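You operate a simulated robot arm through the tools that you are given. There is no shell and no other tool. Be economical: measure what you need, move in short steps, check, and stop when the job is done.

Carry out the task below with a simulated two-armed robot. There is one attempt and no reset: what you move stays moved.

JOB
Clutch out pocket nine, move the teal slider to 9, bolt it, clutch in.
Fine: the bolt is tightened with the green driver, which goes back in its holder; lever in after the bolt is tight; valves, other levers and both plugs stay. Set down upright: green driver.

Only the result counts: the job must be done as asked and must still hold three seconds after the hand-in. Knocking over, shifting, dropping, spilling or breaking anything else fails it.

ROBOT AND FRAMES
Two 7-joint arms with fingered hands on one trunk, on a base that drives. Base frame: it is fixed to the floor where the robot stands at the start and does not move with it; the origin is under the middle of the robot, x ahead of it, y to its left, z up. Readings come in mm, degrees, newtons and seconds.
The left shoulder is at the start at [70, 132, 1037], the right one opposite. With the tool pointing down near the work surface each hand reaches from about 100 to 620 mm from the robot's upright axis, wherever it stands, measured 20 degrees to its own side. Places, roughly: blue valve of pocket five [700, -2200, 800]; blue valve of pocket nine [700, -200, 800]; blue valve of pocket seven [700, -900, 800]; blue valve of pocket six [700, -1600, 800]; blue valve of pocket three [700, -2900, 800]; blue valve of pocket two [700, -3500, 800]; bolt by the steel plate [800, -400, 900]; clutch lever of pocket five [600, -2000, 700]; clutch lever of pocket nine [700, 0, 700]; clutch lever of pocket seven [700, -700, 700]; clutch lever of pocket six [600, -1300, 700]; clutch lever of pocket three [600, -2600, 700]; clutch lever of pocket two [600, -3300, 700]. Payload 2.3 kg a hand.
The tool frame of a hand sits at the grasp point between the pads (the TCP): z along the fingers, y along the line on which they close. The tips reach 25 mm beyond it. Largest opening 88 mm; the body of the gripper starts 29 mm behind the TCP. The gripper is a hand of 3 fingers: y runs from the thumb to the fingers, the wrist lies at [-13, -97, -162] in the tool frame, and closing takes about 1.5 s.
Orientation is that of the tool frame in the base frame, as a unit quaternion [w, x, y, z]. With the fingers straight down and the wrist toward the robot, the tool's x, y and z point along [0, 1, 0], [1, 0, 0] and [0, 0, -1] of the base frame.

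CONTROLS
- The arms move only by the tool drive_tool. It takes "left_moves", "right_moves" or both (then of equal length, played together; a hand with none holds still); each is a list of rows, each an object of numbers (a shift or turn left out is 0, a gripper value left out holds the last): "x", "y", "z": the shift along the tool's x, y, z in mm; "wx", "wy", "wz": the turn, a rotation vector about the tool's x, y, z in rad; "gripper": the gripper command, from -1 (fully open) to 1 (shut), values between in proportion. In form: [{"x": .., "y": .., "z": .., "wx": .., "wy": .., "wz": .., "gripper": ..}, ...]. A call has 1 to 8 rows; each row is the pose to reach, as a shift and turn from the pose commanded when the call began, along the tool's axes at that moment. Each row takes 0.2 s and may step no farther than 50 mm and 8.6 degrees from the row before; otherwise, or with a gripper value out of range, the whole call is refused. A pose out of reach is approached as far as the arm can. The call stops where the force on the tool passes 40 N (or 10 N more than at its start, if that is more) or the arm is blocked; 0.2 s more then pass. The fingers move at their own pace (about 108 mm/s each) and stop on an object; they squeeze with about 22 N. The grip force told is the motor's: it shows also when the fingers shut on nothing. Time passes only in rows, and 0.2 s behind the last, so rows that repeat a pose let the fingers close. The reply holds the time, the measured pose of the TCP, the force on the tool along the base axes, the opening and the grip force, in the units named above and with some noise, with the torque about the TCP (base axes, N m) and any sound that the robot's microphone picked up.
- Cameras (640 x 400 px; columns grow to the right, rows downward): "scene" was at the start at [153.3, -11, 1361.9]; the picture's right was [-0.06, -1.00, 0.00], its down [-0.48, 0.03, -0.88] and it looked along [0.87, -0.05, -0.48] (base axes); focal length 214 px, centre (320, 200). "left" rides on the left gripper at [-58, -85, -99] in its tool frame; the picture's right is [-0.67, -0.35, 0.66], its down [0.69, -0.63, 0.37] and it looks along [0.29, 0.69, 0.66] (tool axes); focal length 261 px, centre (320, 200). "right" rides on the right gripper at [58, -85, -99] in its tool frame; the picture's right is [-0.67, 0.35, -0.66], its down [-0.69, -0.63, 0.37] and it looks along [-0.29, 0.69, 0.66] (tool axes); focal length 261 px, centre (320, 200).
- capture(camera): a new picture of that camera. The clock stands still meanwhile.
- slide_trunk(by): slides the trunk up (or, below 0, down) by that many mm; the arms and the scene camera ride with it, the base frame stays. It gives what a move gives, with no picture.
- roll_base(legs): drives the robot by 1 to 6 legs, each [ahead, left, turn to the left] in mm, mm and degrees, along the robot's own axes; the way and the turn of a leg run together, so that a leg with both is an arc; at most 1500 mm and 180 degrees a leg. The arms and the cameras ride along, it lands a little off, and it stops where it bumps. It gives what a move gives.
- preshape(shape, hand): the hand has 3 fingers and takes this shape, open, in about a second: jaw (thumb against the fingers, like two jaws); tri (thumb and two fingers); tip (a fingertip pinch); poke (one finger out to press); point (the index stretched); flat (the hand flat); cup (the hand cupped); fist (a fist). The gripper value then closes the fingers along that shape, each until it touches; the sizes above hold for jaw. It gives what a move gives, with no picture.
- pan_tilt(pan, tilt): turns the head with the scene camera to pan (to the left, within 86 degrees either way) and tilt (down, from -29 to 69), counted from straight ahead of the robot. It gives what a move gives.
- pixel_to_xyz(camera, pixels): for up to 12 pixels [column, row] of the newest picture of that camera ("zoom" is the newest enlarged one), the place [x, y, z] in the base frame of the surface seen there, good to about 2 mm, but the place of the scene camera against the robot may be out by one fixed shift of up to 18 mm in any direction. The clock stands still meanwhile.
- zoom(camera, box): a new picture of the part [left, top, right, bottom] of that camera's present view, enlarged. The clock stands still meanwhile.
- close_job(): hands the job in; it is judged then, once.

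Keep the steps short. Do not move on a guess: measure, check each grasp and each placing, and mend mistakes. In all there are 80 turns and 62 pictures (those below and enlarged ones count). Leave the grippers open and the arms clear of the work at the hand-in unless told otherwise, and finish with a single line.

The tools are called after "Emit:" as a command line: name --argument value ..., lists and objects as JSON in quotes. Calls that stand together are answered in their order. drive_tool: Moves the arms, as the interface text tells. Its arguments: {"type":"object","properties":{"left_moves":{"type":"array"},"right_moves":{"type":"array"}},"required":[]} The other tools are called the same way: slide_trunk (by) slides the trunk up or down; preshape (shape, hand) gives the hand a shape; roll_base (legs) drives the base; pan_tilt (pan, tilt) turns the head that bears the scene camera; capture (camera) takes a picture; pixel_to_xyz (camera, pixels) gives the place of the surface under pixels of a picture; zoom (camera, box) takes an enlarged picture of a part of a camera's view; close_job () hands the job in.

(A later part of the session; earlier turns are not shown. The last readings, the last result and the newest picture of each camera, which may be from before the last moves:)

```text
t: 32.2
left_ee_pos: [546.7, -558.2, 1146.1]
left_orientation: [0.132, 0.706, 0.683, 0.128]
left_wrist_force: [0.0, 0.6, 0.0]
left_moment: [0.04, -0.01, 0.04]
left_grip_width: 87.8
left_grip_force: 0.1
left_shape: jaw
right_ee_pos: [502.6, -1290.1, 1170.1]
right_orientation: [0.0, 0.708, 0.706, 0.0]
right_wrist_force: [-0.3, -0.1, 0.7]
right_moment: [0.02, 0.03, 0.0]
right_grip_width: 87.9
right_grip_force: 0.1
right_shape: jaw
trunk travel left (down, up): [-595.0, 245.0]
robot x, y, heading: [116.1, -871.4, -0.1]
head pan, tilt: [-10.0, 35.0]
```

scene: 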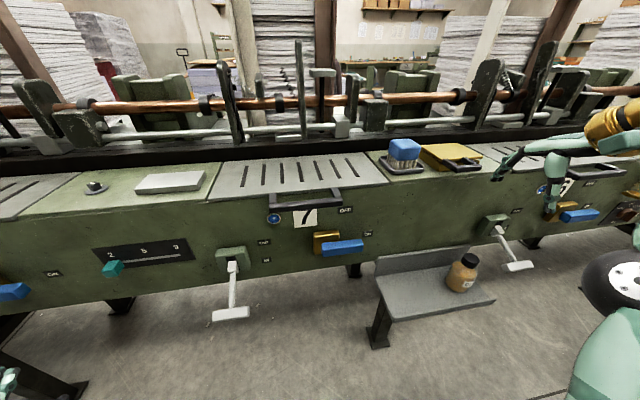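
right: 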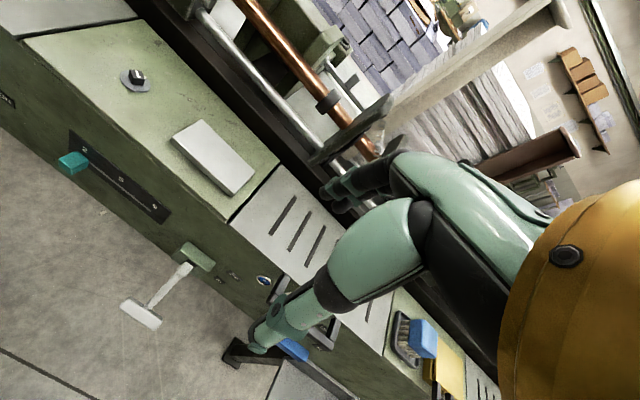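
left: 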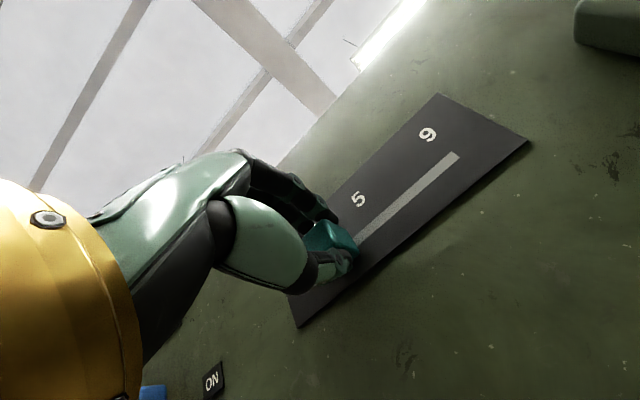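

I finish the pitch (0.37 rad) with a small yaw fix, then drive left 911 mm and ahead 170 mm to the driver.

Emit:
drive_tool --left_moves '[{"wx": 0.13}, {"wx": 0.25}, {"wx": 0.37, "wz": -0.03}]'

Emit:
roll_base --legs '[[0, 911, 0], [168, 0, 0]]'

Emit:
capture --camera "left"

Emit:
pan_tilt --pan 5 --tilt 40

Emit:
capture --camera "scene"

```text
t: 33.0
left_ee_pos: [545.3, -556.3, 1145.7]
left_orientation: [0.004, 0.708, 0.707, -0.002]
left_wrist_force: [-0.5, 0.1, -0.7]
left_moment: [-0.01, 0.0, -0.02]
left_grip_width: 87.8
left_grip_force: 0.0
left_shape: jaw
right_ee_pos: [502.7, -1289.5, 1169.2]
right_orientation: [0.001, 0.707, 0.707, 0.001]
right_wrist_force: [-0.2, 0.1, 0.1]
right_moment: [-0.01, -0.04, 0.01]
right_grip_width: 87.6
right_grip_force: 0.1
right_shape: jaw
trunk travel left (down, up): [-595.0, 245.0]
robot x, y, heading: [117.5, -870.5, -0.2]
head pan, tilt: [-10.0, 35.0]
```

```text
t: 38.8
left_ee_pos: [712.4, 328.7, 1146.7]
left_orientation: [0.005, 0.707, 0.707, 0.001]
left_wrist_force: [0.4, -0.1, -0.2]
left_moment: [0.01, -0.02, 0.0]
left_grip_width: 87.8
left_grip_force: 0.0
left_shape: jaw
right_ee_pos: [670.5, -404.8, 1173.1]
right_orientation: [0.0, 0.707, 0.707, 0.002]
right_wrist_force: [0.1, 0.6, 0.1]
right_moment: [-0.02, -0.01, -0.05]
right_grip_width: 88.0
right_grip_force: 0.0
right_shape: jaw
trunk travel left (down, up): [-595.0, 245.0]
robot x, y, heading: [282.1, 13.6, 0.3]
head pan, tilt: [-10.0, 35.0]
```

```text
32 pictures are left
```

left: 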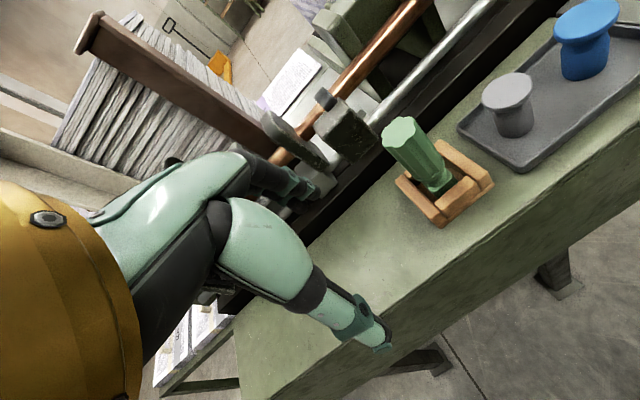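

```text
t: 39.5
left_ee_pos: [714.1, 327.8, 1144.8]
left_orientation: [0.004, 0.708, 0.706, -0.001]
left_wrist_force: [-0.2, -0.3, -0.2]
left_moment: [-0.01, 0.02, -0.01]
left_grip_width: 87.4
left_grip_force: 0.2
left_shape: jaw
right_ee_pos: [673.1, -404.9, 1169.8]
right_orientation: [0.001, 0.707, 0.707, 0.001]
right_wrist_force: [-0.2, 0.3, -1.1]
right_moment: [-0.01, 0.01, 0.04]
right_grip_width: 87.6
right_grip_force: 0.0
right_shape: jaw
trunk travel left (down, up): [-595.0, 245.0]
robot x, y, heading: [288.1, 10.7, -0.1]
head pan, tilt: [5.0, 40.0]
```

```text
31 pictures are left
```

scene: 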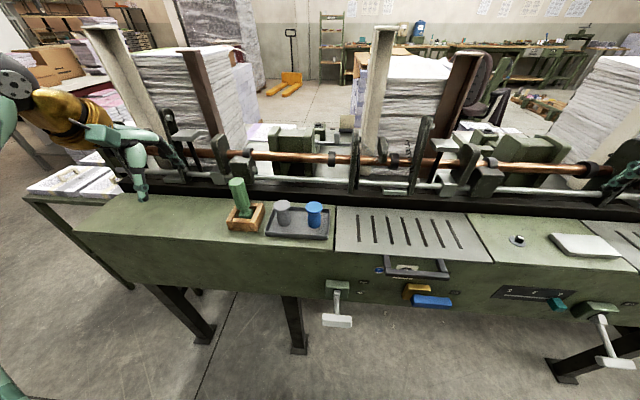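

I measure the driver in the left picture, and check the lever's height in the scene picture.

Emit:
pixel_to_xyz --camera "left" --pixels '[[398, 132], [415, 122], [386, 138], [425, 145], [398, 160], [430, 175], [443, 190], [436, 192], [405, 185], [445, 220], [490, 182], [437, 148]]'

Emit:
pixel_to_xyz --camera "scene" --pixels '[[337, 321], [336, 303], [613, 362]]'

Emit:
zoom --camera "left" --box '[360, 100, 520, 240]'

```text
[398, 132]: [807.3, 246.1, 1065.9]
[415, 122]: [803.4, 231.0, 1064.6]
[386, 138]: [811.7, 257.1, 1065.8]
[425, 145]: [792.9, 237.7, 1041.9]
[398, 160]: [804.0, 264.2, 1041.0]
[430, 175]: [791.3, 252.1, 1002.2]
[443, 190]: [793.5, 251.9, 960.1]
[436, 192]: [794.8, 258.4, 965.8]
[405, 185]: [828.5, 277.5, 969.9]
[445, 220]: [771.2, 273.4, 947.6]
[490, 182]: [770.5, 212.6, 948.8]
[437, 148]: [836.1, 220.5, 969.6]
```

```text
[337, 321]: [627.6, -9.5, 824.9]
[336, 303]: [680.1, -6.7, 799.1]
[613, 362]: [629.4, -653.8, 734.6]
```

```text
2.86 times, centred on (440, 170) of left
```

zoom: 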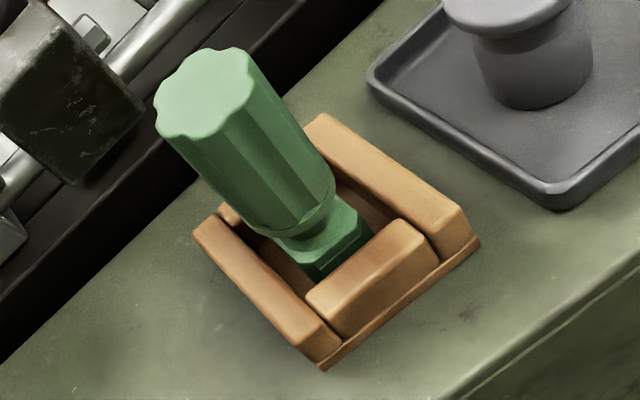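

The lever is at OUT (bar at 825 vs 735 for pocket seven). Driver handle: axis about (805,245), top 1066. I check the machine parts behind it for finger clearance.

Emit:
pixel_to_xyz --camera "left" --pixels '[[345, 135], [370, 150], [345, 115], [395, 100], [430, 65], [360, 175], [280, 130], [325, 98], [340, 70]]'

```text
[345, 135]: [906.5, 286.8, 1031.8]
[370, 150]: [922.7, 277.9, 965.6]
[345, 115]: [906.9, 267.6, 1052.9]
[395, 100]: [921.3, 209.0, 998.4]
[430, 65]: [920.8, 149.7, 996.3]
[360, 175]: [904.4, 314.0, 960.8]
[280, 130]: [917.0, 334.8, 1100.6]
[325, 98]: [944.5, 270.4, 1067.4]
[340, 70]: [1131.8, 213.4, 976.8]
```

Parts behind begin at x≈904, so the open fingers (to ~870) clear. I move above the driver at z≈1146 first.

Emit:
drive_tool --left_moves '[{"x": -21, "y": 23}, {"x": -42, "y": 46}, {"x": -63, "y": 69}, {"x": -83, "y": 92}]'

Emit:
capture --camera "left"

```text
t: 40.5
left_ee_pos: [794.7, 237.8, 1144.7]
left_orientation: [0.003, 0.707, 0.707, 0.0]
left_wrist_force: [-0.7, -0.5, 0.9]
left_moment: [0.02, 0.01, 0.03]
left_grip_width: 87.9
left_grip_force: 0.1
left_shape: jaw
left hand out of reach, approached as far as the arm can: row 4
right_ee_pos: [672.0, -405.9, 1168.7]
right_orientation: [0.001, 0.707, 0.707, 0.001]
right_wrist_force: [0.6, 0.4, 0.3]
right_moment: [-0.02, 0.01, 0.0]
right_grip_width: 87.6
right_grip_force: 0.1
right_shape: jaw
trunk travel left (down, up): [-595.0, 245.0]
robot x, y, heading: [287.6, 16.2, -0.3]
head pan, tilt: [5.0, 40.0]
```

```text
29 pictures are left
```

left: 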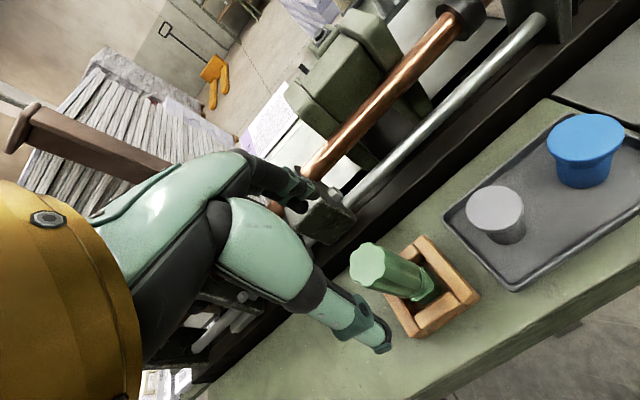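

Reach limit at x=795,y=238; I shift the base 10 ahead and 8 left so that the hand is over the handle.

Emit:
roll_base --legs '[[20, 8, 0]]'

Emit:
capture --camera "left"

```text
t: 41.3
left_ee_pos: [811.0, 244.6, 1146.4]
left_orientation: [0.005, 0.707, 0.707, 0.001]
left_wrist_force: [-0.8, -0.1, -1.2]
left_moment: [0.03, 0.03, 0.03]
left_grip_width: 87.7
left_grip_force: 0.0
left_shape: jaw
right_ee_pos: [689.1, -398.5, 1171.7]
right_orientation: [0.001, 0.707, 0.707, 0.001]
right_wrist_force: [-1.1, -0.2, 0.1]
right_moment: [-0.02, -0.03, 0.0]
right_grip_width: 87.8
right_grip_force: 0.1
right_shape: jaw
trunk travel left (down, up): [-595.0, 245.0]
robot x, y, heading: [306.8, 22.1, -0.2]
head pan, tilt: [5.0, 40.0]
```

```text
28 pictures are left
```

left: 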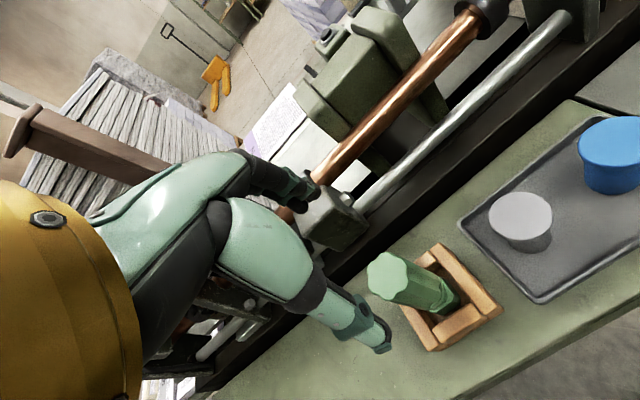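

Emit:
pixel_to_xyz --camera "left" --pixels '[[388, 275], [372, 265], [405, 288], [396, 257], [380, 292], [432, 318], [408, 310], [455, 348], [500, 312], [438, 247]]'

```text
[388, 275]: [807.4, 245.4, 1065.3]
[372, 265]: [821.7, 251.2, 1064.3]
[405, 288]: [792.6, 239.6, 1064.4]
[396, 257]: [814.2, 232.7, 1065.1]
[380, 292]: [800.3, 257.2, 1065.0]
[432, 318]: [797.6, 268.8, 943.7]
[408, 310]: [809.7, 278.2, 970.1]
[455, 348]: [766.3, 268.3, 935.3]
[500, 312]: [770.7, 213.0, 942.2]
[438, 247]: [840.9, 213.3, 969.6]
```

Handle centre is (807,245), hand at (811,245). I descend to z≈1042 with a 4 mm back correction.

Emit:
drive_tool --left_moves '[{"y": -4, "z": 30}, {"y": -4, "z": 60}, {"y": -4, "z": 85}, {"y": -4, "z": 104}]'

Emit:
capture --camera "left"

```text
t: 42.3
left_ee_pos: [811.0, 246.1, 1039.2]
left_orientation: [0.004, 0.707, 0.707, -0.001]
left_wrist_force: [0.6, -1.3, -0.2]
left_moment: [0.0, 0.03, -0.01]
left_grip_width: 87.5
left_grip_force: 0.1
left_shape: jaw
right_ee_pos: [692.4, -396.8, 1170.0]
right_orientation: [0.001, 0.707, 0.707, 0.001]
right_wrist_force: [0.0, -0.5, 0.6]
right_moment: [-0.02, 0.01, 0.03]
right_grip_width: 87.8
right_grip_force: 0.0
right_shape: jaw
trunk travel left (down, up): [-595.0, 245.0]
robot x, y, heading: [305.1, 22.9, 0.1]
head pan, tilt: [5.0, 40.0]
```

```text
27 pictures are left
```

left: 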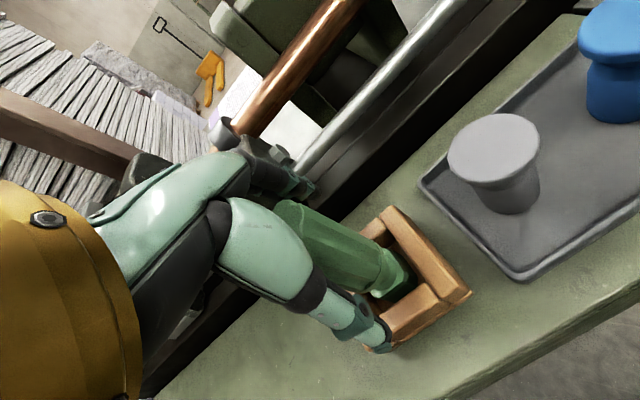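

The handle lies between thumb and fingers. I shift 4 mm back to centre and close.

Emit:
drive_tool --left_moves '[{"y": -4}, {"y": -4, "gripper": 1}, {"y": -4, "gripper": 1}, {"y": -4, "gripper": 1}, {"y": -4, "gripper": 1}, {"y": -4, "gripper": 1}, {"y": -4, "gripper": 1}]'

Emit:
drive_tool --left_moves '[{"z": -15}, {"z": -40}, {"z": -75}, {"z": -105}]'

Emit:
capture --camera "left"

Emit:
capture --camera "scene"

```text
t: 43.9
left_ee_pos: [807.7, 245.1, 1039.9]
left_orientation: [0.005, 0.707, 0.707, -0.001]
left_wrist_force: [0.1, -0.4, 0.6]
left_moment: [-0.02, 0.0, 0.0]
left_grip_width: 27.6
left_grip_force: 22.2
left_shape: jaw
right_ee_pos: [692.4, -396.3, 1169.0]
right_orientation: [0.001, 0.707, 0.707, 0.001]
right_wrist_force: [-0.3, 0.2, 1.1]
right_moment: [0.01, 0.0, 0.03]
right_grip_width: 87.8
right_grip_force: 0.1
right_shape: jaw
trunk travel left (down, up): [-595.0, 245.0]
robot x, y, heading: [305.0, 21.1, 0.1]
head pan, tilt: [5.0, 40.0]
```

```text
t: 44.9
left_ee_pos: [806.2, 244.3, 1145.7]
left_orientation: [0.004, 0.707, 0.707, 0.0]
left_wrist_force: [0.4, -0.4, -1.8]
left_moment: [0.01, -0.01, -0.04]
left_grip_width: 27.4
left_grip_force: 22.1
left_shape: jaw
right_ee_pos: [693.2, -398.1, 1170.0]
right_orientation: [0.0, 0.707, 0.707, 0.002]
right_wrist_force: [0.0, 0.3, -0.4]
right_moment: [0.02, -0.04, -0.01]
right_grip_width: 87.6
right_grip_force: 0.1
right_shape: jaw
trunk travel left (down, up): [-595.0, 245.0]
robot x, y, heading: [302.8, 18.8, 0.1]
head pan, tilt: [5.0, 40.0]
```

```text
26 pictures are left
```

left: 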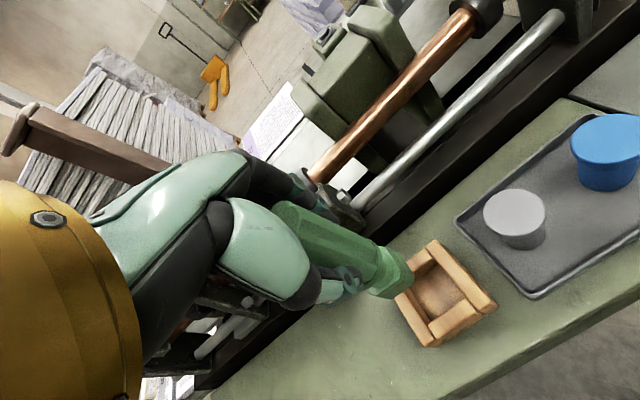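

```text
25 pictures are left
```

scene: 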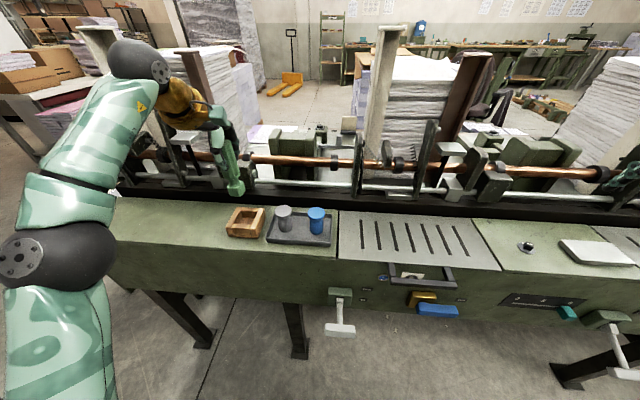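

Held, driver upright (width 27.5). I measure its lower end and the empty holder for later.

Emit:
pixel_to_xyz --camera "left" --pixels '[[405, 281], [395, 295], [375, 298], [412, 290], [437, 292], [432, 284], [438, 241], [397, 296], [433, 344], [495, 305], [392, 262], [405, 360]]'

Emit:
zoom --camera "left" --box '[260, 180, 500, 360]'

```text
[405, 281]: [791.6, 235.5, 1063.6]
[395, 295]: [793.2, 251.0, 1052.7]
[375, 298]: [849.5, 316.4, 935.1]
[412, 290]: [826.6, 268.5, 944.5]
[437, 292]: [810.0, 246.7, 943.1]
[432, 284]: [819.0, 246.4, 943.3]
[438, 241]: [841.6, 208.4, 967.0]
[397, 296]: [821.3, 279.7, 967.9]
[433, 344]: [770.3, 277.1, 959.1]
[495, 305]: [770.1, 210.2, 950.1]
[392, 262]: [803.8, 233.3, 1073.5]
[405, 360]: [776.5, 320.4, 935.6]
```

```text
2.22 times, centred on (380, 270) of left
```

zoom: 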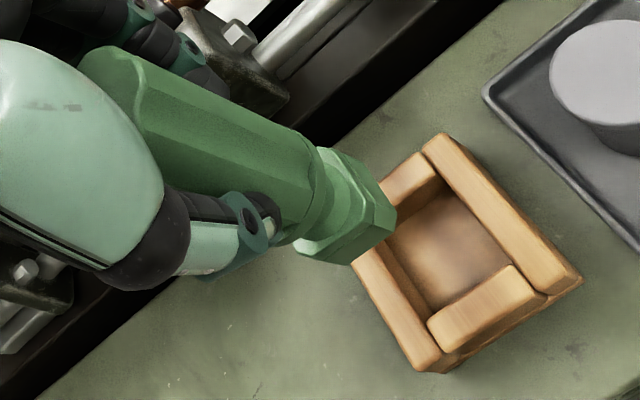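

The driver's end lies 97 mm below the TCP; holder floor z=943. I carry it to the bolt: drive 675 mm right (bottom at 1049 clears the plugs at 1000).

Emit:
roll_base --legs '[[-15, 0, 0], [0, -675, 0]]'

Emit:
capture --camera "left"

```text
t: 49.0
left_ee_pos: [790.9, -428.6, 1144.8]
left_orientation: [0.005, 0.708, 0.706, -0.001]
left_wrist_force: [-0.6, -1.0, -2.4]
left_moment: [0.0, 0.01, -0.02]
left_grip_width: 27.6
left_grip_force: 21.7
left_shape: jaw
right_ee_pos: [675.2, -1069.8, 1170.0]
right_orientation: [0.002, 0.708, 0.706, 0.001]
right_wrist_force: [-0.6, 0.1, 0.8]
right_moment: [-0.03, 0.01, 0.01]
right_grip_width: 88.0
right_grip_force: 0.1
right_shape: jaw
trunk travel left (down, up): [-595.0, 245.0]
robot x, y, heading: [291.4, -654.5, -0.2]
head pan, tilt: [5.0, 40.0]
```

```text
23 pictures are left
```

left: 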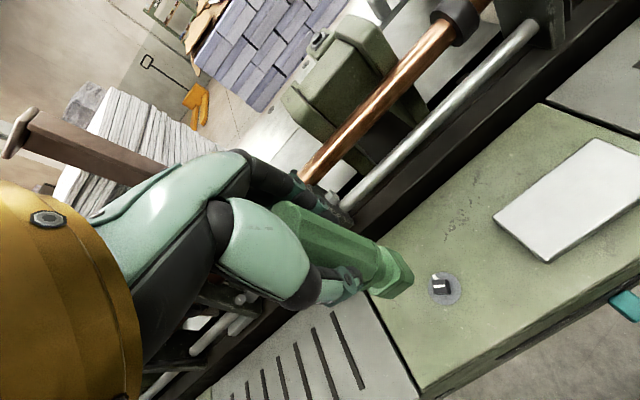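

Emit:
zoom --camera "left" --box '[390, 240, 490, 330]'

Emit:
pixel_to_xyz --camera "left" --pixels '[[440, 284], [434, 283], [446, 284], [443, 289], [445, 299], [428, 297], [458, 282], [432, 275]]'

```text
4.44 times, centred on (440, 285) of left
```

zoom: 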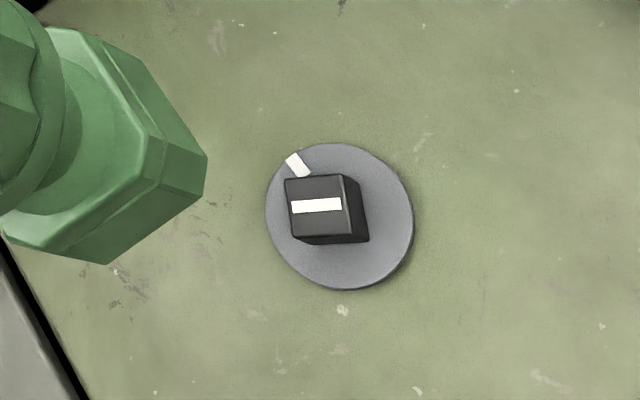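

```text
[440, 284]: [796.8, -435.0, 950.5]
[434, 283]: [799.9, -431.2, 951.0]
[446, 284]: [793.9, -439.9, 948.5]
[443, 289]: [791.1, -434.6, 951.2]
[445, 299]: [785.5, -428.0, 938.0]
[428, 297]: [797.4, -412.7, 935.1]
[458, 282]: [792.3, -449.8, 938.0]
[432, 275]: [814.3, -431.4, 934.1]
```

The bolt head's white stripe is turned away from the white tick on the washer. I measure both directions.

Emit:
pixel_to_xyz --camera "zoom" --pixels '[[297, 165], [293, 157], [293, 207], [340, 205], [317, 206], [287, 182], [340, 178], [350, 235], [298, 236], [285, 255], [410, 215], [345, 288]]'

```text
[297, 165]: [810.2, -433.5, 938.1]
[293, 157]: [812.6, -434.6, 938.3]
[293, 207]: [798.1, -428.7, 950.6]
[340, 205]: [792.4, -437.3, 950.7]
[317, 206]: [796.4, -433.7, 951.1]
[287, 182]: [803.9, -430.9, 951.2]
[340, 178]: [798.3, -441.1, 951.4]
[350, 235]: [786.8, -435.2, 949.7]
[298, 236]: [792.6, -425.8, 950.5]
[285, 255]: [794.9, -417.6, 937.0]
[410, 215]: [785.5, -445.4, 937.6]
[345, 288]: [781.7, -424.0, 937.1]
```

Head: 12 mm square centred (795.5,-433.3), stripe at 58°, tick at 0° – so tightening is about 58° clockwise. I now measure the driver's block orientation in the hand.

Emit:
pixel_to_xyz --camera "zoom" --pixels '[[203, 170], [204, 182], [180, 210], [150, 232], [112, 256], [104, 258], [60, 246], [12, 229], [180, 130], [140, 90], [100, 45], [160, 165]]'

```text
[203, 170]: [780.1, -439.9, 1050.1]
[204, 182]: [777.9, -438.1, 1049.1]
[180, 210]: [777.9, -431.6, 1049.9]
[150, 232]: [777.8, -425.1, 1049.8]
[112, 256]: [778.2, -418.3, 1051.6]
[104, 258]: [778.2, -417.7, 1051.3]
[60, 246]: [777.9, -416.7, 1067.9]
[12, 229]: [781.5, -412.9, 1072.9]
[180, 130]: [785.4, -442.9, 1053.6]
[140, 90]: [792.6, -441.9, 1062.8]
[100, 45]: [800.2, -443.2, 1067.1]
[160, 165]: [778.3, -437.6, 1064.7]
```

The driver's square block is aligned with the base axes (face x≈778), axis at the TCP. So I turn the hand 59° counter-clockwise now, fit the head, then turn 58° clockwise back. First the turn, with centring.

Emit:
drive_tool --left_moves '[{"wz": -0.145, "x": -2, "y": 2}, {"wz": -0.29, "x": -4.7, "y": 4.5}, {"wz": -0.435, "x": -4.7, "y": 4.5}, {"wz": -0.58, "x": -4.7, "y": 4.5}, {"wz": -0.725, "x": -4.7, "y": 4.5}, {"wz": -0.87, "x": -4.7, "y": 4.5}, {"wz": -1.015, "x": -4.7, "y": 4.5}, {"wz": -1.03, "x": -4.7, "y": 4.5}]'

Emit:
capture --camera "left"

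```text
t: 50.8
left_ee_pos: [776.6, -429.2, 1133.2]
left_orientation: [0.003, 0.267, 0.964, -0.003]
left_wrist_force: [-0.2, 0.8, -1.6]
left_moment: [-0.03, -0.03, -0.01]
left_grip_width: 27.6
left_grip_force: 22.2
left_shape: jaw
left hand out of reach, approached as far as the arm can: row 5, 6, 7, 8
right_ee_pos: [674.7, -1070.5, 1171.1]
right_orientation: [0.0, 0.708, 0.706, 0.0]
right_wrist_force: [0.0, -0.2, -0.6]
right_moment: [-0.02, 0.01, -0.02]
right_grip_width: 87.7
right_grip_force: 0.1
right_shape: jaw
trunk travel left (down, up): [-595.0, 245.0]
robot x, y, heading: [285.8, -650.3, -0.2]
head pan, tilt: [5.0, 40.0]
```

```text
21 pictures are left
```

left: 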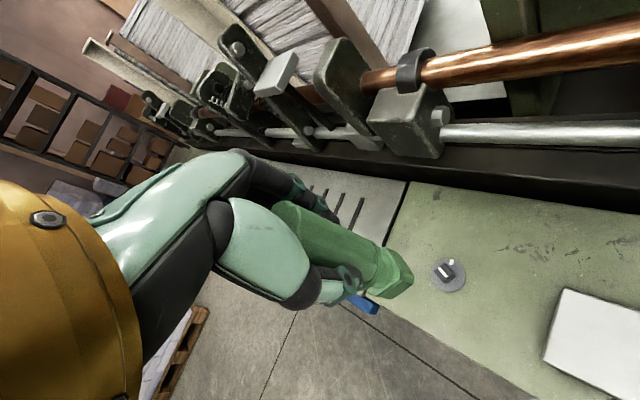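

The hand is at 59° yaw, but reach-limited at (776.6,-429). I bring it over the bolt with the base: 19 mm ahead, 4 mm right.

Emit:
roll_base --legs '[[19, -4, 0]]'

Emit:
drive_tool --left_moves '[{"z": 20}, {"z": 40}, {"z": 60}]'

Emit:
zoom --camera "left" --box '[320, 200, 520, 340]'

```text
t: 51.6
left_ee_pos: [793.0, -434.8, 1133.1]
left_orientation: [0.005, 0.269, 0.963, -0.002]
left_wrist_force: [0.2, 0.2, -1.4]
left_moment: [0.02, 0.01, -0.02]
left_grip_width: 27.7
left_grip_force: 22.3
left_shape: jaw
right_ee_pos: [689.4, -1073.5, 1172.3]
right_orientation: [0.002, 0.708, 0.706, 0.001]
right_wrist_force: [0.1, 0.0, 0.6]
right_moment: [0.01, -0.02, -0.01]
right_grip_width: 87.5
right_grip_force: 0.0
right_shape: jaw
trunk travel left (down, up): [-595.0, 245.0]
robot x, y, heading: [306.8, -653.5, -0.6]
head pan, tilt: [5.0, 40.0]
```

```text
t: 52.4
left_ee_pos: [820.7, -436.6, 1091.9]
left_orientation: [0.002, 0.269, 0.963, -0.004]
left_wrist_force: [0.9, -1.0, -1.8]
left_moment: [0.01, -0.01, 0.0]
left_grip_width: 27.6
left_grip_force: 22.3
left_shape: jaw
left hand out of reach, approached as far as the arm can: row 1, 2, 3
right_ee_pos: [694.9, -1074.3, 1170.7]
right_orientation: [0.0, 0.709, 0.706, 0.0]
right_wrist_force: [0.4, 0.4, 0.4]
right_moment: [0.03, -0.01, 0.02]
right_grip_width: 87.8
right_grip_force: 0.0
right_shape: jaw
trunk travel left (down, up): [-595.0, 245.0]
robot x, y, heading: [308.6, -656.4, -0.2]
head pan, tilt: [5.0, 40.0]
```

```text
2.86 times, centred on (420, 270) of left
```

zoom: 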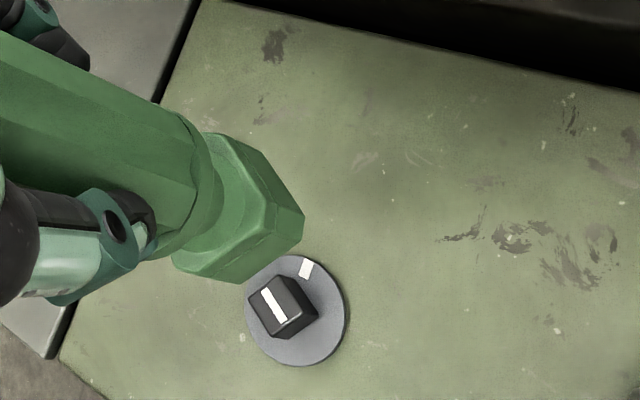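

The base shift carried the commanded pose past the bolt (hand now x≈820, still 44 mm above the head). I move back 20 mm with the arm.

Emit:
drive_tool --left_moves '[{"x": 9, "y": -3.5}, {"x": 19, "y": -7}, {"x": 19, "y": -7, "z": 5}]'

```text
t: 53.2
left_ee_pos: [813.5, -431.7, 1093.9]
left_orientation: [0.002, 0.266, 0.964, -0.003]
left_wrist_force: [-0.5, -0.2, -1.3]
left_moment: [0.0, 0.01, 0.01]
left_grip_width: 27.6
left_grip_force: 21.2
left_shape: jaw
left hand out of reach, approached as far as the arm can: row 1, 2, 3
right_ee_pos: [692.4, -1074.8, 1171.2]
right_orientation: [0.002, 0.709, 0.706, 0.0]
right_wrist_force: [-0.3, 0.1, -0.2]
right_moment: [0.02, 0.04, -0.02]
right_grip_width: 87.8
right_grip_force: 0.1
right_shape: jaw
trunk travel left (down, up): [-595.0, 245.0]
robot x, y, heading: [306.9, -655.4, -0.4]
head pan, tilt: [5.0, 40.0]
```

With the yaw at +59° the arm is against a joint limit here. I'll use the other fit instead: yaw -31°, then turn clockwise. I lift 40 mm and turn back clockwise.

Emit:
drive_tool --left_moves '[{"z": -15, "wz": 0.145}, {"z": -30, "wz": 0.29}, {"z": -40, "wz": 0.435}, {"z": -40, "wz": 0.58}, {"z": -40, "wz": 0.725}, {"z": -40, "wz": 0.87}, {"z": -40, "wz": 1.015}, {"z": -40, "wz": 1.16}]'

Emit:
drive_tool --left_moves '[{"wz": 0.14}, {"wz": 0.28}, {"wz": 0.41}]'

```text
t: 55.0
left_ee_pos: [800.9, -433.2, 1126.9]
left_orientation: [0.005, 0.754, 0.657, -0.001]
left_wrist_force: [-0.1, -0.8, -1.1]
left_moment: [0.01, -0.05, 0.03]
left_grip_width: 27.4
left_grip_force: 22.0
left_shape: jaw
right_ee_pos: [694.0, -1074.0, 1170.7]
right_orientation: [0.001, 0.709, 0.706, 0.001]
right_wrist_force: [-0.3, 0.1, 1.4]
right_moment: [-0.03, -0.02, -0.01]
right_grip_width: 87.5
right_grip_force: 0.0
right_shape: jaw
trunk travel left (down, up): [-595.0, 245.0]
robot x, y, heading: [308.6, -659.2, -0.3]
head pan, tilt: [5.0, 40.0]
```

```text
t: 55.8
left_ee_pos: [758.3, -440.8, 1096.6]
left_orientation: [0.009, 0.839, 0.544, -0.018]
left_wrist_force: [-0.8, -1.4, -1.2]
left_moment: [0.03, 0.0, 0.03]
left_grip_width: 27.3
left_grip_force: 21.5
left_shape: jaw
left hand out of reach, approached as far as the arm can: row 1, 2, 3
right_ee_pos: [693.4, -1075.8, 1168.8]
right_orientation: [0.001, 0.708, 0.706, 0.001]
right_wrist_force: [-0.2, 0.3, 0.3]
right_moment: [0.02, -0.01, -0.02]
right_grip_width: 87.8
right_grip_force: 0.1
right_shape: jaw
trunk travel left (down, up): [-595.0, 245.0]
robot x, y, heading: [308.7, -655.5, -0.3]
head pan, tilt: [5.0, 40.0]
```

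Clockwise beyond about -10° is out of reach too; the reachable span here is about -8°…+51° (58°). Moving the base so the bolt lies ~9° more to the left shifts this span to 0…+59°. I turn the hand back, then move the base to about (328,-719).

Emit:
drive_tool --left_moves '[{"wz": -0.14}, {"wz": -0.28}, {"wz": -0.41}, {"wz": -0.54}]'

Emit:
roll_base --legs '[[0, -63, 0], [20, 0, 0]]'

```text
t: 56.8
left_ee_pos: [756.0, -440.6, 1096.8]
left_orientation: [0.005, 0.662, 0.749, -0.02]
left_wrist_force: [0.1, 0.5, -1.4]
left_moment: [-0.02, -0.01, -0.01]
left_grip_width: 27.3
left_grip_force: 22.1
left_shape: jaw
right_ee_pos: [692.4, -1075.8, 1170.8]
right_orientation: [0.001, 0.709, 0.706, 0.001]
right_wrist_force: [0.2, 1.1, -0.3]
right_moment: [-0.01, 0.0, 0.01]
right_grip_width: 87.6
right_grip_force: 0.0
right_shape: jaw
trunk travel left (down, up): [-595.0, 245.0]
robot x, y, heading: [309.2, -654.2, -0.4]
head pan, tilt: [5.0, 40.0]
```

```text
t: 58.2
left_ee_pos: [773.4, -505.8, 1098.9]
left_orientation: [0.007, 0.663, 0.748, -0.02]
left_wrist_force: [0.0, 0.1, -1.6]
left_moment: [0.0, 0.0, -0.02]
left_grip_width: 27.1
left_grip_force: 22.2
left_shape: jaw
right_ee_pos: [707.7, -1139.6, 1171.0]
right_orientation: [0.003, 0.709, 0.705, 0.0]
right_wrist_force: [0.9, -0.1, 0.0]
right_moment: [0.0, 0.0, 0.0]
right_grip_width: 87.8
right_grip_force: 0.0
right_shape: jaw
trunk travel left (down, up): [-595.0, 245.0]
robot x, y, heading: [325.0, -720.3, -0.3]
head pan, tilt: [5.0, 40.0]
```

Hand is at (773,-506,1099), yaw 7°, tilted 2.4°. I move over the bolt, level it, then turn counter-clockwise to 59°.

Emit:
drive_tool --left_moves '[{"x": 23, "y": 10, "z": -2, "wx": -0.0205, "wy": 0.0367}, {"x": 46, "y": 20, "z": -4, "wx": -0.0205, "wy": 0.0367}, {"x": 69, "y": 30.5, "z": -6, "wx": -0.0205, "wy": 0.0367}, {"x": 69, "y": 30.5, "z": -6, "wx": -0.0205, "wy": 0.0367}]'

Emit:
drive_tool --left_moves '[{"wz": -0.14}, {"wz": -0.28}, {"wz": -0.42}, {"wz": -0.56}, {"wz": -0.7}, {"wz": -0.84}, {"wz": -0.909}, {"wz": -0.909}]'

```text
t: 59.2
left_ee_pos: [799.0, -431.5, 1098.6]
left_orientation: [-0.002, 0.664, 0.748, -0.001]
left_wrist_force: [0.3, 1.0, -1.7]
left_moment: [0.0, -0.02, 0.01]
left_grip_width: 27.5
left_grip_force: 22.3
left_shape: jaw
right_ee_pos: [711.4, -1139.8, 1171.4]
right_orientation: [0.001, 0.709, 0.705, 0.001]
right_wrist_force: [-0.6, -0.1, 0.4]
right_moment: [0.0, -0.02, -0.02]
right_grip_width: 88.0
right_grip_force: 0.0
right_shape: jaw
trunk travel left (down, up): [-595.0, 245.0]
robot x, y, heading: [323.6, -722.2, -0.2]
head pan, tilt: [5.0, 40.0]
```

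```text
t: 61.0
left_ee_pos: [797.7, -434.5, 1099.2]
left_orientation: [-0.002, 0.268, 0.963, 0.0]
left_wrist_force: [-0.9, 0.8, -1.2]
left_moment: [0.0, -0.01, -0.01]
left_grip_width: 27.5
left_grip_force: 22.3
left_shape: jaw
right_ee_pos: [712.0, -1140.9, 1171.1]
right_orientation: [0.0, 0.709, 0.705, 0.001]
right_wrist_force: [-0.2, 0.5, 0.0]
right_moment: [-0.01, -0.03, -0.05]
right_grip_width: 87.9
right_grip_force: 0.0
right_shape: jaw
trunk travel left (down, up): [-595.0, 245.0]
robot x, y, heading: [329.0, -721.0, -0.5]
head pan, tilt: [5.0, 40.0]
```

Reached with no limit: (798,-434.5,1099), yaw 59°. I now check the block against the bolt head in an enlarged picture.

Emit:
zoom --camera "left" --box '[330, 220, 470, 340]'

```text
3.33 times, centred on (400, 280) of left
```

zoom: 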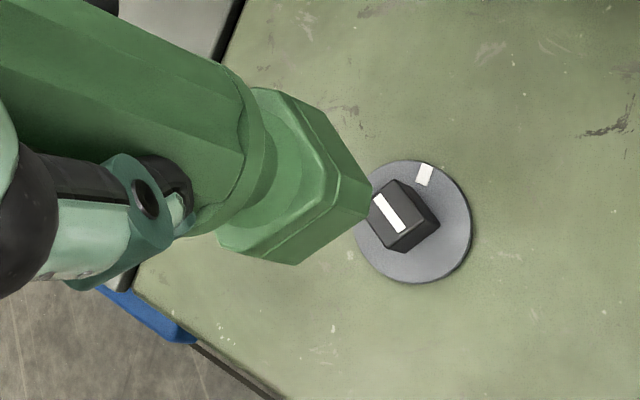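

Emit:
pixel_to_xyz --camera "zoom" --pixels '[[366, 213], [355, 222], [330, 238], [296, 258], [285, 258], [230, 242], [362, 190], [345, 165], [320, 125], [385, 225], [412, 222], [397, 190]]'

Emit:
pixel_to_xyz --camera "zoom" --pixels '[[377, 198], [402, 230], [388, 213], [391, 247], [418, 222], [372, 212], [395, 184], [425, 174], [415, 281], [469, 225], [300, 110], [355, 180]]'

```text
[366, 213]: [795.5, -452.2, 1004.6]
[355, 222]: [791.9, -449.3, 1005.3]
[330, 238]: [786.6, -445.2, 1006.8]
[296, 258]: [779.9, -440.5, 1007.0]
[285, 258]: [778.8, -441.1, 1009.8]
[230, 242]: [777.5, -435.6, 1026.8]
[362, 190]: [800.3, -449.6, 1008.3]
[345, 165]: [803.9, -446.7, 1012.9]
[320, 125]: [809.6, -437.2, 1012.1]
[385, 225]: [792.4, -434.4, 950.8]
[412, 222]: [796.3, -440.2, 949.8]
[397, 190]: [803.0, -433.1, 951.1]
```

```text
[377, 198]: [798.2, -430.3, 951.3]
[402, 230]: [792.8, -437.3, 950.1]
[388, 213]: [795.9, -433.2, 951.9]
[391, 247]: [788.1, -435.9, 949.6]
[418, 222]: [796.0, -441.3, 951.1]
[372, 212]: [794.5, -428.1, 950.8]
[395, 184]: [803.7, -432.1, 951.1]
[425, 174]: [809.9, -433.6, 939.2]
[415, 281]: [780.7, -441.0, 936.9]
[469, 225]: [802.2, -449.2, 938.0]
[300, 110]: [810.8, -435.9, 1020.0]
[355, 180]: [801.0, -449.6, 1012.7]
```

Block edges lie at about -32°/+57°, matching the head; its centre is within ~2 mm of the bolt (795.6,-434). I correct 2 mm and lower the trunk 45 mm (end 6 mm above the head).

Emit:
drive_tool --left_moves '[{"x": 1.6, "y": 1.3}, {"x": 1.6, "y": 1.3}]'

Emit:
slide_trunk --by -44

Emit:
zoom --camera "left" --box '[330, 220, 470, 340]'

```text
t: 61.6
left_ee_pos: [797.3, -431.7, 1100.5]
left_orientation: [-0.003, 0.268, 0.964, 0.0]
left_wrist_force: [-0.1, 0.0, -1.9]
left_moment: [-0.01, -0.01, 0.01]
left_grip_width: 27.5
left_grip_force: 22.4
left_shape: jaw
right_ee_pos: [711.9, -1140.9, 1172.0]
right_orientation: [0.0, 0.709, 0.705, 0.0]
right_wrist_force: [-0.8, 0.6, -0.5]
right_moment: [0.01, -0.01, 0.01]
right_grip_width: 87.7
right_grip_force: 0.0
right_shape: jaw
trunk travel left (down, up): [-595.0, 245.0]
robot x, y, heading: [326.4, -721.9, -0.6]
head pan, tilt: [5.0, 40.0]
```

```text
t: 62.5
left_ee_pos: [796.9, -433.3, 1056.8]
left_orientation: [-0.002, 0.269, 0.963, 0.0]
left_wrist_force: [-0.1, 0.7, -1.3]
left_moment: [-0.02, 0.0, 0.01]
left_grip_width: 27.5
left_grip_force: 22.0
left_shape: jaw
right_ee_pos: [711.2, -1141.0, 1126.7]
right_orientation: [0.001, 0.709, 0.705, 0.0]
right_wrist_force: [0.3, 0.3, 0.2]
right_moment: [0.02, 0.01, 0.0]
right_grip_width: 87.8
right_grip_force: 0.1
right_shape: jaw
trunk travel left (down, up): [-551.0, 289.0]
robot x, y, heading: [324.7, -721.0, -0.7]
head pan, tilt: [5.0, 40.0]
```

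```text
3.33 times, centred on (400, 280) of left
```

zoom: 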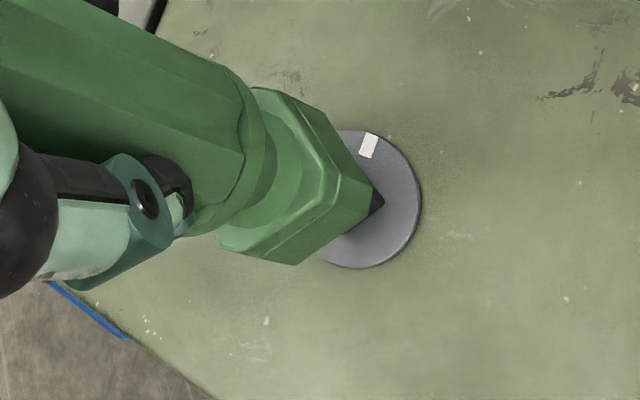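

The end is just above the head (dark corner showing at (377,203)). I lower in 5 mm arm steps, watching the force.

Emit:
drive_tool --left_moves '[{"z": 5}, {"z": 9}, {"z": 13}, {"z": 13}]'

```text
t: 63.5
left_ee_pos: [796.9, -432.0, 1042.7]
left_orientation: [-0.003, 0.268, 0.963, 0.0]
left_wrist_force: [0.9, 0.0, -1.6]
left_moment: [0.0, 0.0, -0.02]
left_grip_width: 27.6
left_grip_force: 21.7
left_shape: jaw
right_ee_pos: [711.8, -1140.3, 1126.4]
right_orientation: [0.0, 0.709, 0.705, 0.001]
right_wrist_force: [0.0, -0.3, 0.4]
right_moment: [0.03, 0.0, 0.0]
right_grip_width: 87.7
right_grip_force: 0.0
right_shape: jaw
trunk travel left (down, up): [-551.0, 289.0]
robot x, y, heading: [326.1, -722.2, -0.4]
head pan, tilt: [5.0, 40.0]
```

No force and the end is already ~5 mm below the head's top: the socket is sliding on. I go on 4+4 mm.

Emit:
drive_tool --left_moves '[{"z": 3}, {"z": 6}, {"z": 9}, {"z": 9}]'

Emit:
zoom --camera "left" --box '[330, 220, 470, 340]'

```text
t: 64.5
left_ee_pos: [796.2, -431.3, 1033.7]
left_orientation: [-0.002, 0.268, 0.964, 0.0]
left_wrist_force: [-0.5, -0.2, -1.0]
left_moment: [-0.04, -0.03, 0.02]
left_grip_width: 27.6
left_grip_force: 22.0
left_shape: jaw
right_ee_pos: [711.0, -1140.6, 1127.9]
right_orientation: [0.001, 0.709, 0.705, 0.0]
right_wrist_force: [0.4, 0.1, -0.3]
right_moment: [0.02, 0.02, 0.0]
right_grip_width: 88.0
right_grip_force: 0.0
right_shape: jaw
trunk travel left (down, up): [-551.0, 289.0]
robot x, y, heading: [324.8, -723.4, -0.4]
head pan, tilt: [5.0, 40.0]
```

```text
3.33 times, centred on (400, 280) of left
```

zoom: 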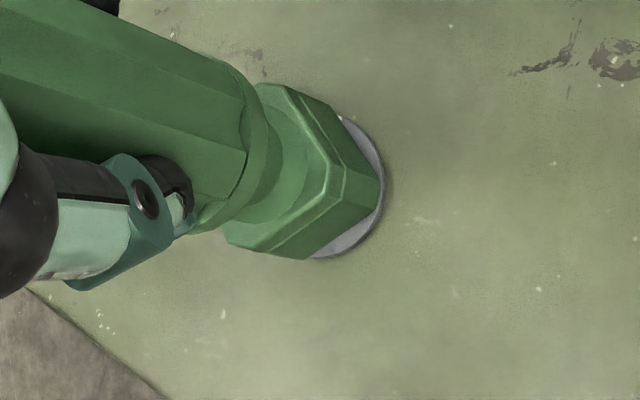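

The socket sits on the washer over the head. I turn clockwise, first 0.58 rad, and read the torque.

Emit:
drive_tool --left_moves '[{"wz": 0.1}, {"wz": 0.2}, {"wz": 0.3}, {"wz": 0.4}, {"wz": 0.5}, {"wz": 0.58}]'

```text
t: 65.9
left_ee_pos: [797.7, -432.0, 1035.1]
left_orientation: [-0.003, 0.534, 0.846, -0.001]
left_wrist_force: [-1.2, -1.2, -2.3]
left_moment: [-0.06, 0.04, 0.1]
left_grip_width: 27.4
left_grip_force: 22.1
left_shape: jaw
right_ee_pos: [710.7, -1141.1, 1127.3]
right_orientation: [0.002, 0.709, 0.705, 0.001]
right_wrist_force: [0.5, -1.0, 0.1]
right_moment: [0.01, 0.01, 0.01]
right_grip_width: 87.3
right_grip_force: 0.1
right_shape: jaw
trunk travel left (down, up): [-551.0, 289.0]
robot x, y, heading: [324.9, -715.8, -0.5]
head pan, tilt: [5.0, 40.0]
```

Yaw is now 25.5°, torque small (0.1 N m). I turn on to about 0°.

Emit:
drive_tool --left_moves '[{"wz": 0.1}, {"wz": 0.2}, {"wz": 0.3}, {"wz": 0.38}, {"wz": 0.44}, {"wz": 0.44}]'

Emit:
capture --camera "left"

```text
t: 67.3
left_ee_pos: [797.4, -432.4, 1035.0]
left_orientation: [-0.002, 0.705, 0.709, 0.0]
left_wrist_force: [0.0, 0.0, -0.6]
left_moment: [-0.03, 0.03, 0.05]
left_grip_width: 27.3
left_grip_force: 22.2
left_shape: jaw
right_ee_pos: [711.5, -1141.1, 1125.7]
right_orientation: [0.001, 0.709, 0.705, 0.0]
right_wrist_force: [0.8, -0.3, -0.2]
right_moment: [0.0, -0.04, 0.01]
right_grip_width: 87.6
right_grip_force: 0.1
right_shape: jaw
trunk travel left (down, up): [-551.0, 289.0]
robot x, y, heading: [327.2, -723.5, -0.4]
head pan, tilt: [5.0, 40.0]
```

```text
16 pictures are left
```

left: 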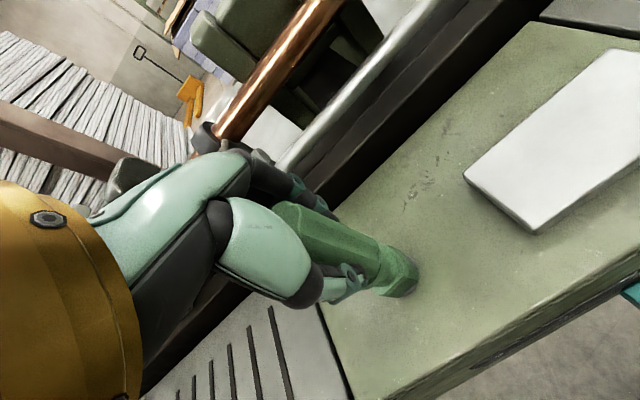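

No stop torque yet. I lift the driver 45 mm straight up to see where the stripe stands.

Emit:
drive_tool --left_moves '[{"z": -12}, {"z": -25}, {"z": -50}]'

Emit:
zoom --camera "left" --box '[350, 220, 490, 340]'

```text
t: 68.1
left_ee_pos: [796.4, -433.2, 1084.9]
left_orientation: [-0.003, 0.704, 0.71, -0.001]
left_wrist_force: [0.1, 0.2, -0.9]
left_moment: [0.03, -0.03, 0.0]
left_grip_width: 27.1
left_grip_force: 21.6
left_shape: jaw
right_ee_pos: [712.1, -1141.7, 1126.3]
right_orientation: [0.001, 0.708, 0.706, 0.001]
right_wrist_force: [0.6, -0.5, 0.1]
right_moment: [-0.01, 0.0, -0.04]
right_grip_width: 87.9
right_grip_force: 0.0
right_shape: jaw
trunk travel left (down, up): [-551.0, 289.0]
robot x, y, heading: [324.7, -720.9, -0.4]
head pan, tilt: [5.0, 40.0]
```

```text
3.33 times, centred on (420, 280) of left
```

zoom: 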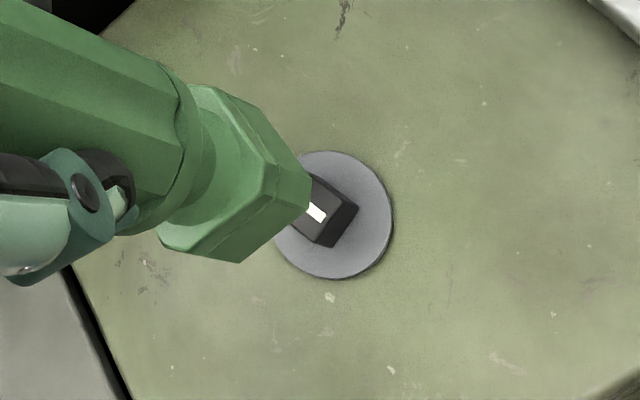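

It has turned. The tick is hidden by the driver, so I raise the trunk 80 mm for a clear view.

Emit:
slide_trunk --by 80

Emit:
zoom --camera "left" --box '[390, 240, 490, 330]'

```text
t: 69.2
left_ee_pos: [796.3, -433.5, 1163.9]
left_orientation: [-0.003, 0.705, 0.709, -0.002]
left_wrist_force: [-0.2, 0.0, -1.0]
left_moment: [0.0, -0.01, 0.01]
left_grip_width: 27.0
left_grip_force: 21.6
left_shape: jaw
right_ee_pos: [710.7, -1140.2, 1206.5]
right_orientation: [0.0, 0.709, 0.705, 0.0]
right_wrist_force: [0.6, 0.0, 0.4]
right_moment: [0.0, 0.01, 0.02]
right_grip_width: 87.8
right_grip_force: 0.0
right_shape: jaw
trunk travel left (down, up): [-631.0, 209.0]
robot x, y, heading: [327.3, -722.6, -0.1]
head pan, tilt: [5.0, 40.0]
```

```text
4.44 times, centred on (440, 285) of left
```

zoom: 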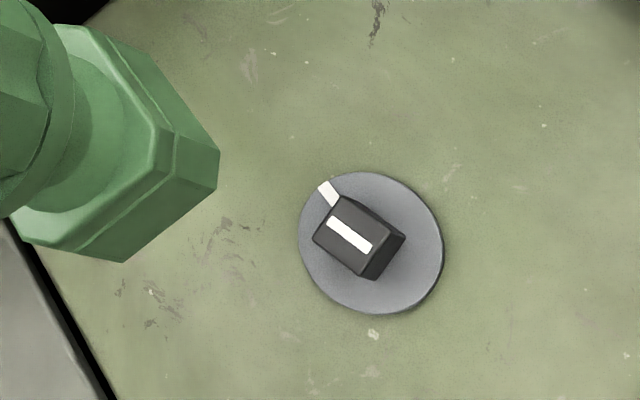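

Emit:
pixel_to_xyz --camera "zoom" --pixels '[[323, 186], [335, 201], [331, 221], [368, 250], [343, 199], [390, 236], [361, 272], [315, 238], [301, 215], [441, 255], [345, 175], [375, 313]]'

```text
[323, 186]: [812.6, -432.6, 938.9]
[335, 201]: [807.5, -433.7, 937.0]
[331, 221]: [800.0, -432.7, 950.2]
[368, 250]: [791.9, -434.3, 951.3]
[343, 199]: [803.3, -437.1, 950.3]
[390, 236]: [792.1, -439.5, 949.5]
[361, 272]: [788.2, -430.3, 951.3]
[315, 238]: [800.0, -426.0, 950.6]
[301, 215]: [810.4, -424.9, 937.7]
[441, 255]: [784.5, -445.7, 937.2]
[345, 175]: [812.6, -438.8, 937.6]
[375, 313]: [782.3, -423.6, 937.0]
```

Stripe now at ~14° and tick at 0°: the socket's play ate 14°, so about 14° remains. For more clockwise room I move the base left 179 and back 29, so that the bolt lies straight before the left shoulder.

Emit:
roll_base --legs '[[-29, 0, 0], [0, 179, 0]]'

Emit:
drive_tool --left_moves '[{"x": -45, "y": 7}, {"x": -90, "y": 14}, {"x": -135, "y": 21}, {"x": -179, "y": 29}, {"x": -179, "y": 29, "wz": -0.12}, {"x": -179, "y": 29, "wz": -0.24}]'

```text
t: 71.2
left_ee_pos: [769.1, -256.7, 1164.3]
left_orientation: [-0.003, 0.703, 0.711, 0.0]
left_wrist_force: [0.0, -0.4, -1.7]
left_moment: [0.02, -0.02, -0.04]
left_grip_width: 27.3
left_grip_force: 21.5
left_shape: jaw
right_ee_pos: [684.4, -963.8, 1205.0]
right_orientation: [0.001, 0.709, 0.705, 0.001]
right_wrist_force: [-0.2, -0.3, 0.0]
right_moment: [0.01, -0.01, -0.01]
right_grip_width: 87.7
right_grip_force: 0.1
right_shape: jaw
trunk travel left (down, up): [-631.0, 209.0]
robot x, y, heading: [296.5, -544.2, -0.4]
head pan, tilt: [5.0, 40.0]
```

```text
t: 72.6
left_ee_pos: [801.0, -434.3, 1164.5]
left_orientation: [-0.002, 0.614, 0.789, -0.002]
left_wrist_force: [-0.4, -0.7, -1.4]
left_moment: [0.0, 0.03, 0.02]
left_grip_width: 27.1
left_grip_force: 22.0
left_shape: jaw
right_ee_pos: [685.0, -964.3, 1206.5]
right_orientation: [0.001, 0.709, 0.705, 0.001]
right_wrist_force: [0.3, -0.3, 0.0]
right_moment: [-0.01, 0.01, 0.0]
right_grip_width: 87.6
right_grip_force: 0.1
right_shape: jaw
trunk travel left (down, up): [-631.0, 209.0]
robot x, y, heading: [297.2, -544.0, -0.4]
head pan, tilt: [5.0, 40.0]
```

Yaw 14°, at (801,-434). I correct to (797,-432) and lower the trunk 108 mm to just above the head.

Emit:
drive_tool --left_moves '[{"x": 2.9, "y": -3.4}, {"x": 2.9, "y": -3.4}]'

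Emit:
slide_trunk --by -106

Emit:
zoom --camera "left" --box '[330, 220, 470, 340]'

```text
t: 73.2
left_ee_pos: [795.1, -432.3, 1164.8]
left_orientation: [-0.002, 0.614, 0.789, -0.001]
left_wrist_force: [0.0, -0.7, -2.3]
left_moment: [-0.03, 0.02, 0.01]
left_grip_width: 27.3
left_grip_force: 21.7
left_shape: jaw
right_ee_pos: [683.9, -964.3, 1206.2]
right_orientation: [0.001, 0.709, 0.705, 0.001]
right_wrist_force: [-1.4, -0.4, 0.6]
right_moment: [-0.01, 0.01, -0.03]
right_grip_width: 87.8
right_grip_force: 0.0
right_shape: jaw
trunk travel left (down, up): [-631.0, 209.0]
robot x, y, heading: [301.5, -542.4, -0.3]
head pan, tilt: [5.0, 40.0]
```

```text
t: 74.5
left_ee_pos: [795.4, -432.2, 1057.9]
left_orientation: [-0.002, 0.614, 0.789, -0.001]
left_wrist_force: [-0.4, -1.2, -1.4]
left_moment: [0.0, 0.01, 0.03]
left_grip_width: 27.2
left_grip_force: 22.0
left_shape: jaw
right_ee_pos: [684.1, -962.6, 1101.0]
right_orientation: [0.0, 0.709, 0.705, 0.001]
right_wrist_force: [0.2, 0.5, -0.1]
right_moment: [0.02, 0.01, 0.02]
right_grip_width: 87.9
right_grip_force: 0.1
right_shape: jaw
trunk travel left (down, up): [-525.0, 315.0]
robot x, y, heading: [295.2, -548.8, -0.1]
head pan, tilt: [5.0, 40.0]
```

```text
3.33 times, centred on (400, 280) of left
```

zoom: 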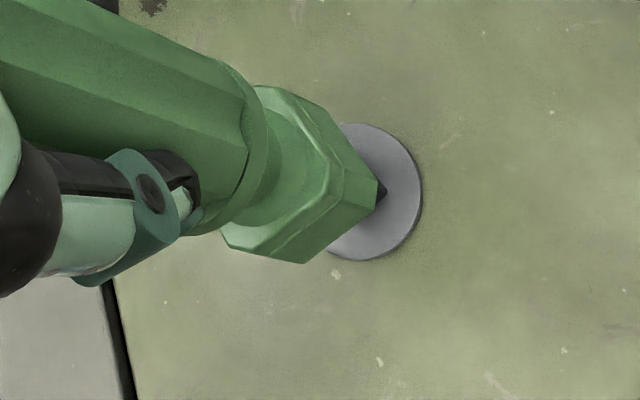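

Same picture as at the first fitting. I lower in small steps onto the head.

Emit:
drive_tool --left_moves '[{"y": 1, "z": 5}, {"y": 1, "z": 10}, {"y": 1, "z": 14}, {"y": 1, "z": 18}, {"y": 1, "z": 22}, {"y": 1, "z": 23}]'

```text
t: 75.9
left_ee_pos: [795.3, -430.9, 1035.4]
left_orientation: [-0.003, 0.614, 0.789, -0.001]
left_wrist_force: [0.0, 0.4, -1.0]
left_moment: [-0.02, 0.0, -0.03]
left_grip_width: 27.2
left_grip_force: 21.4
left_shape: jaw
right_ee_pos: [684.0, -963.5, 1100.2]
right_orientation: [0.0, 0.708, 0.706, 0.0]
right_wrist_force: [0.1, 0.2, -0.2]
right_moment: [0.0, 0.03, 0.0]
right_grip_width: 87.8
right_grip_force: 0.0
right_shape: jaw
trunk travel left (down, up): [-525.0, 315.0]
robot x, y, heading: [299.2, -540.2, -0.4]
head pan, tilt: [5.0, 40.0]
```

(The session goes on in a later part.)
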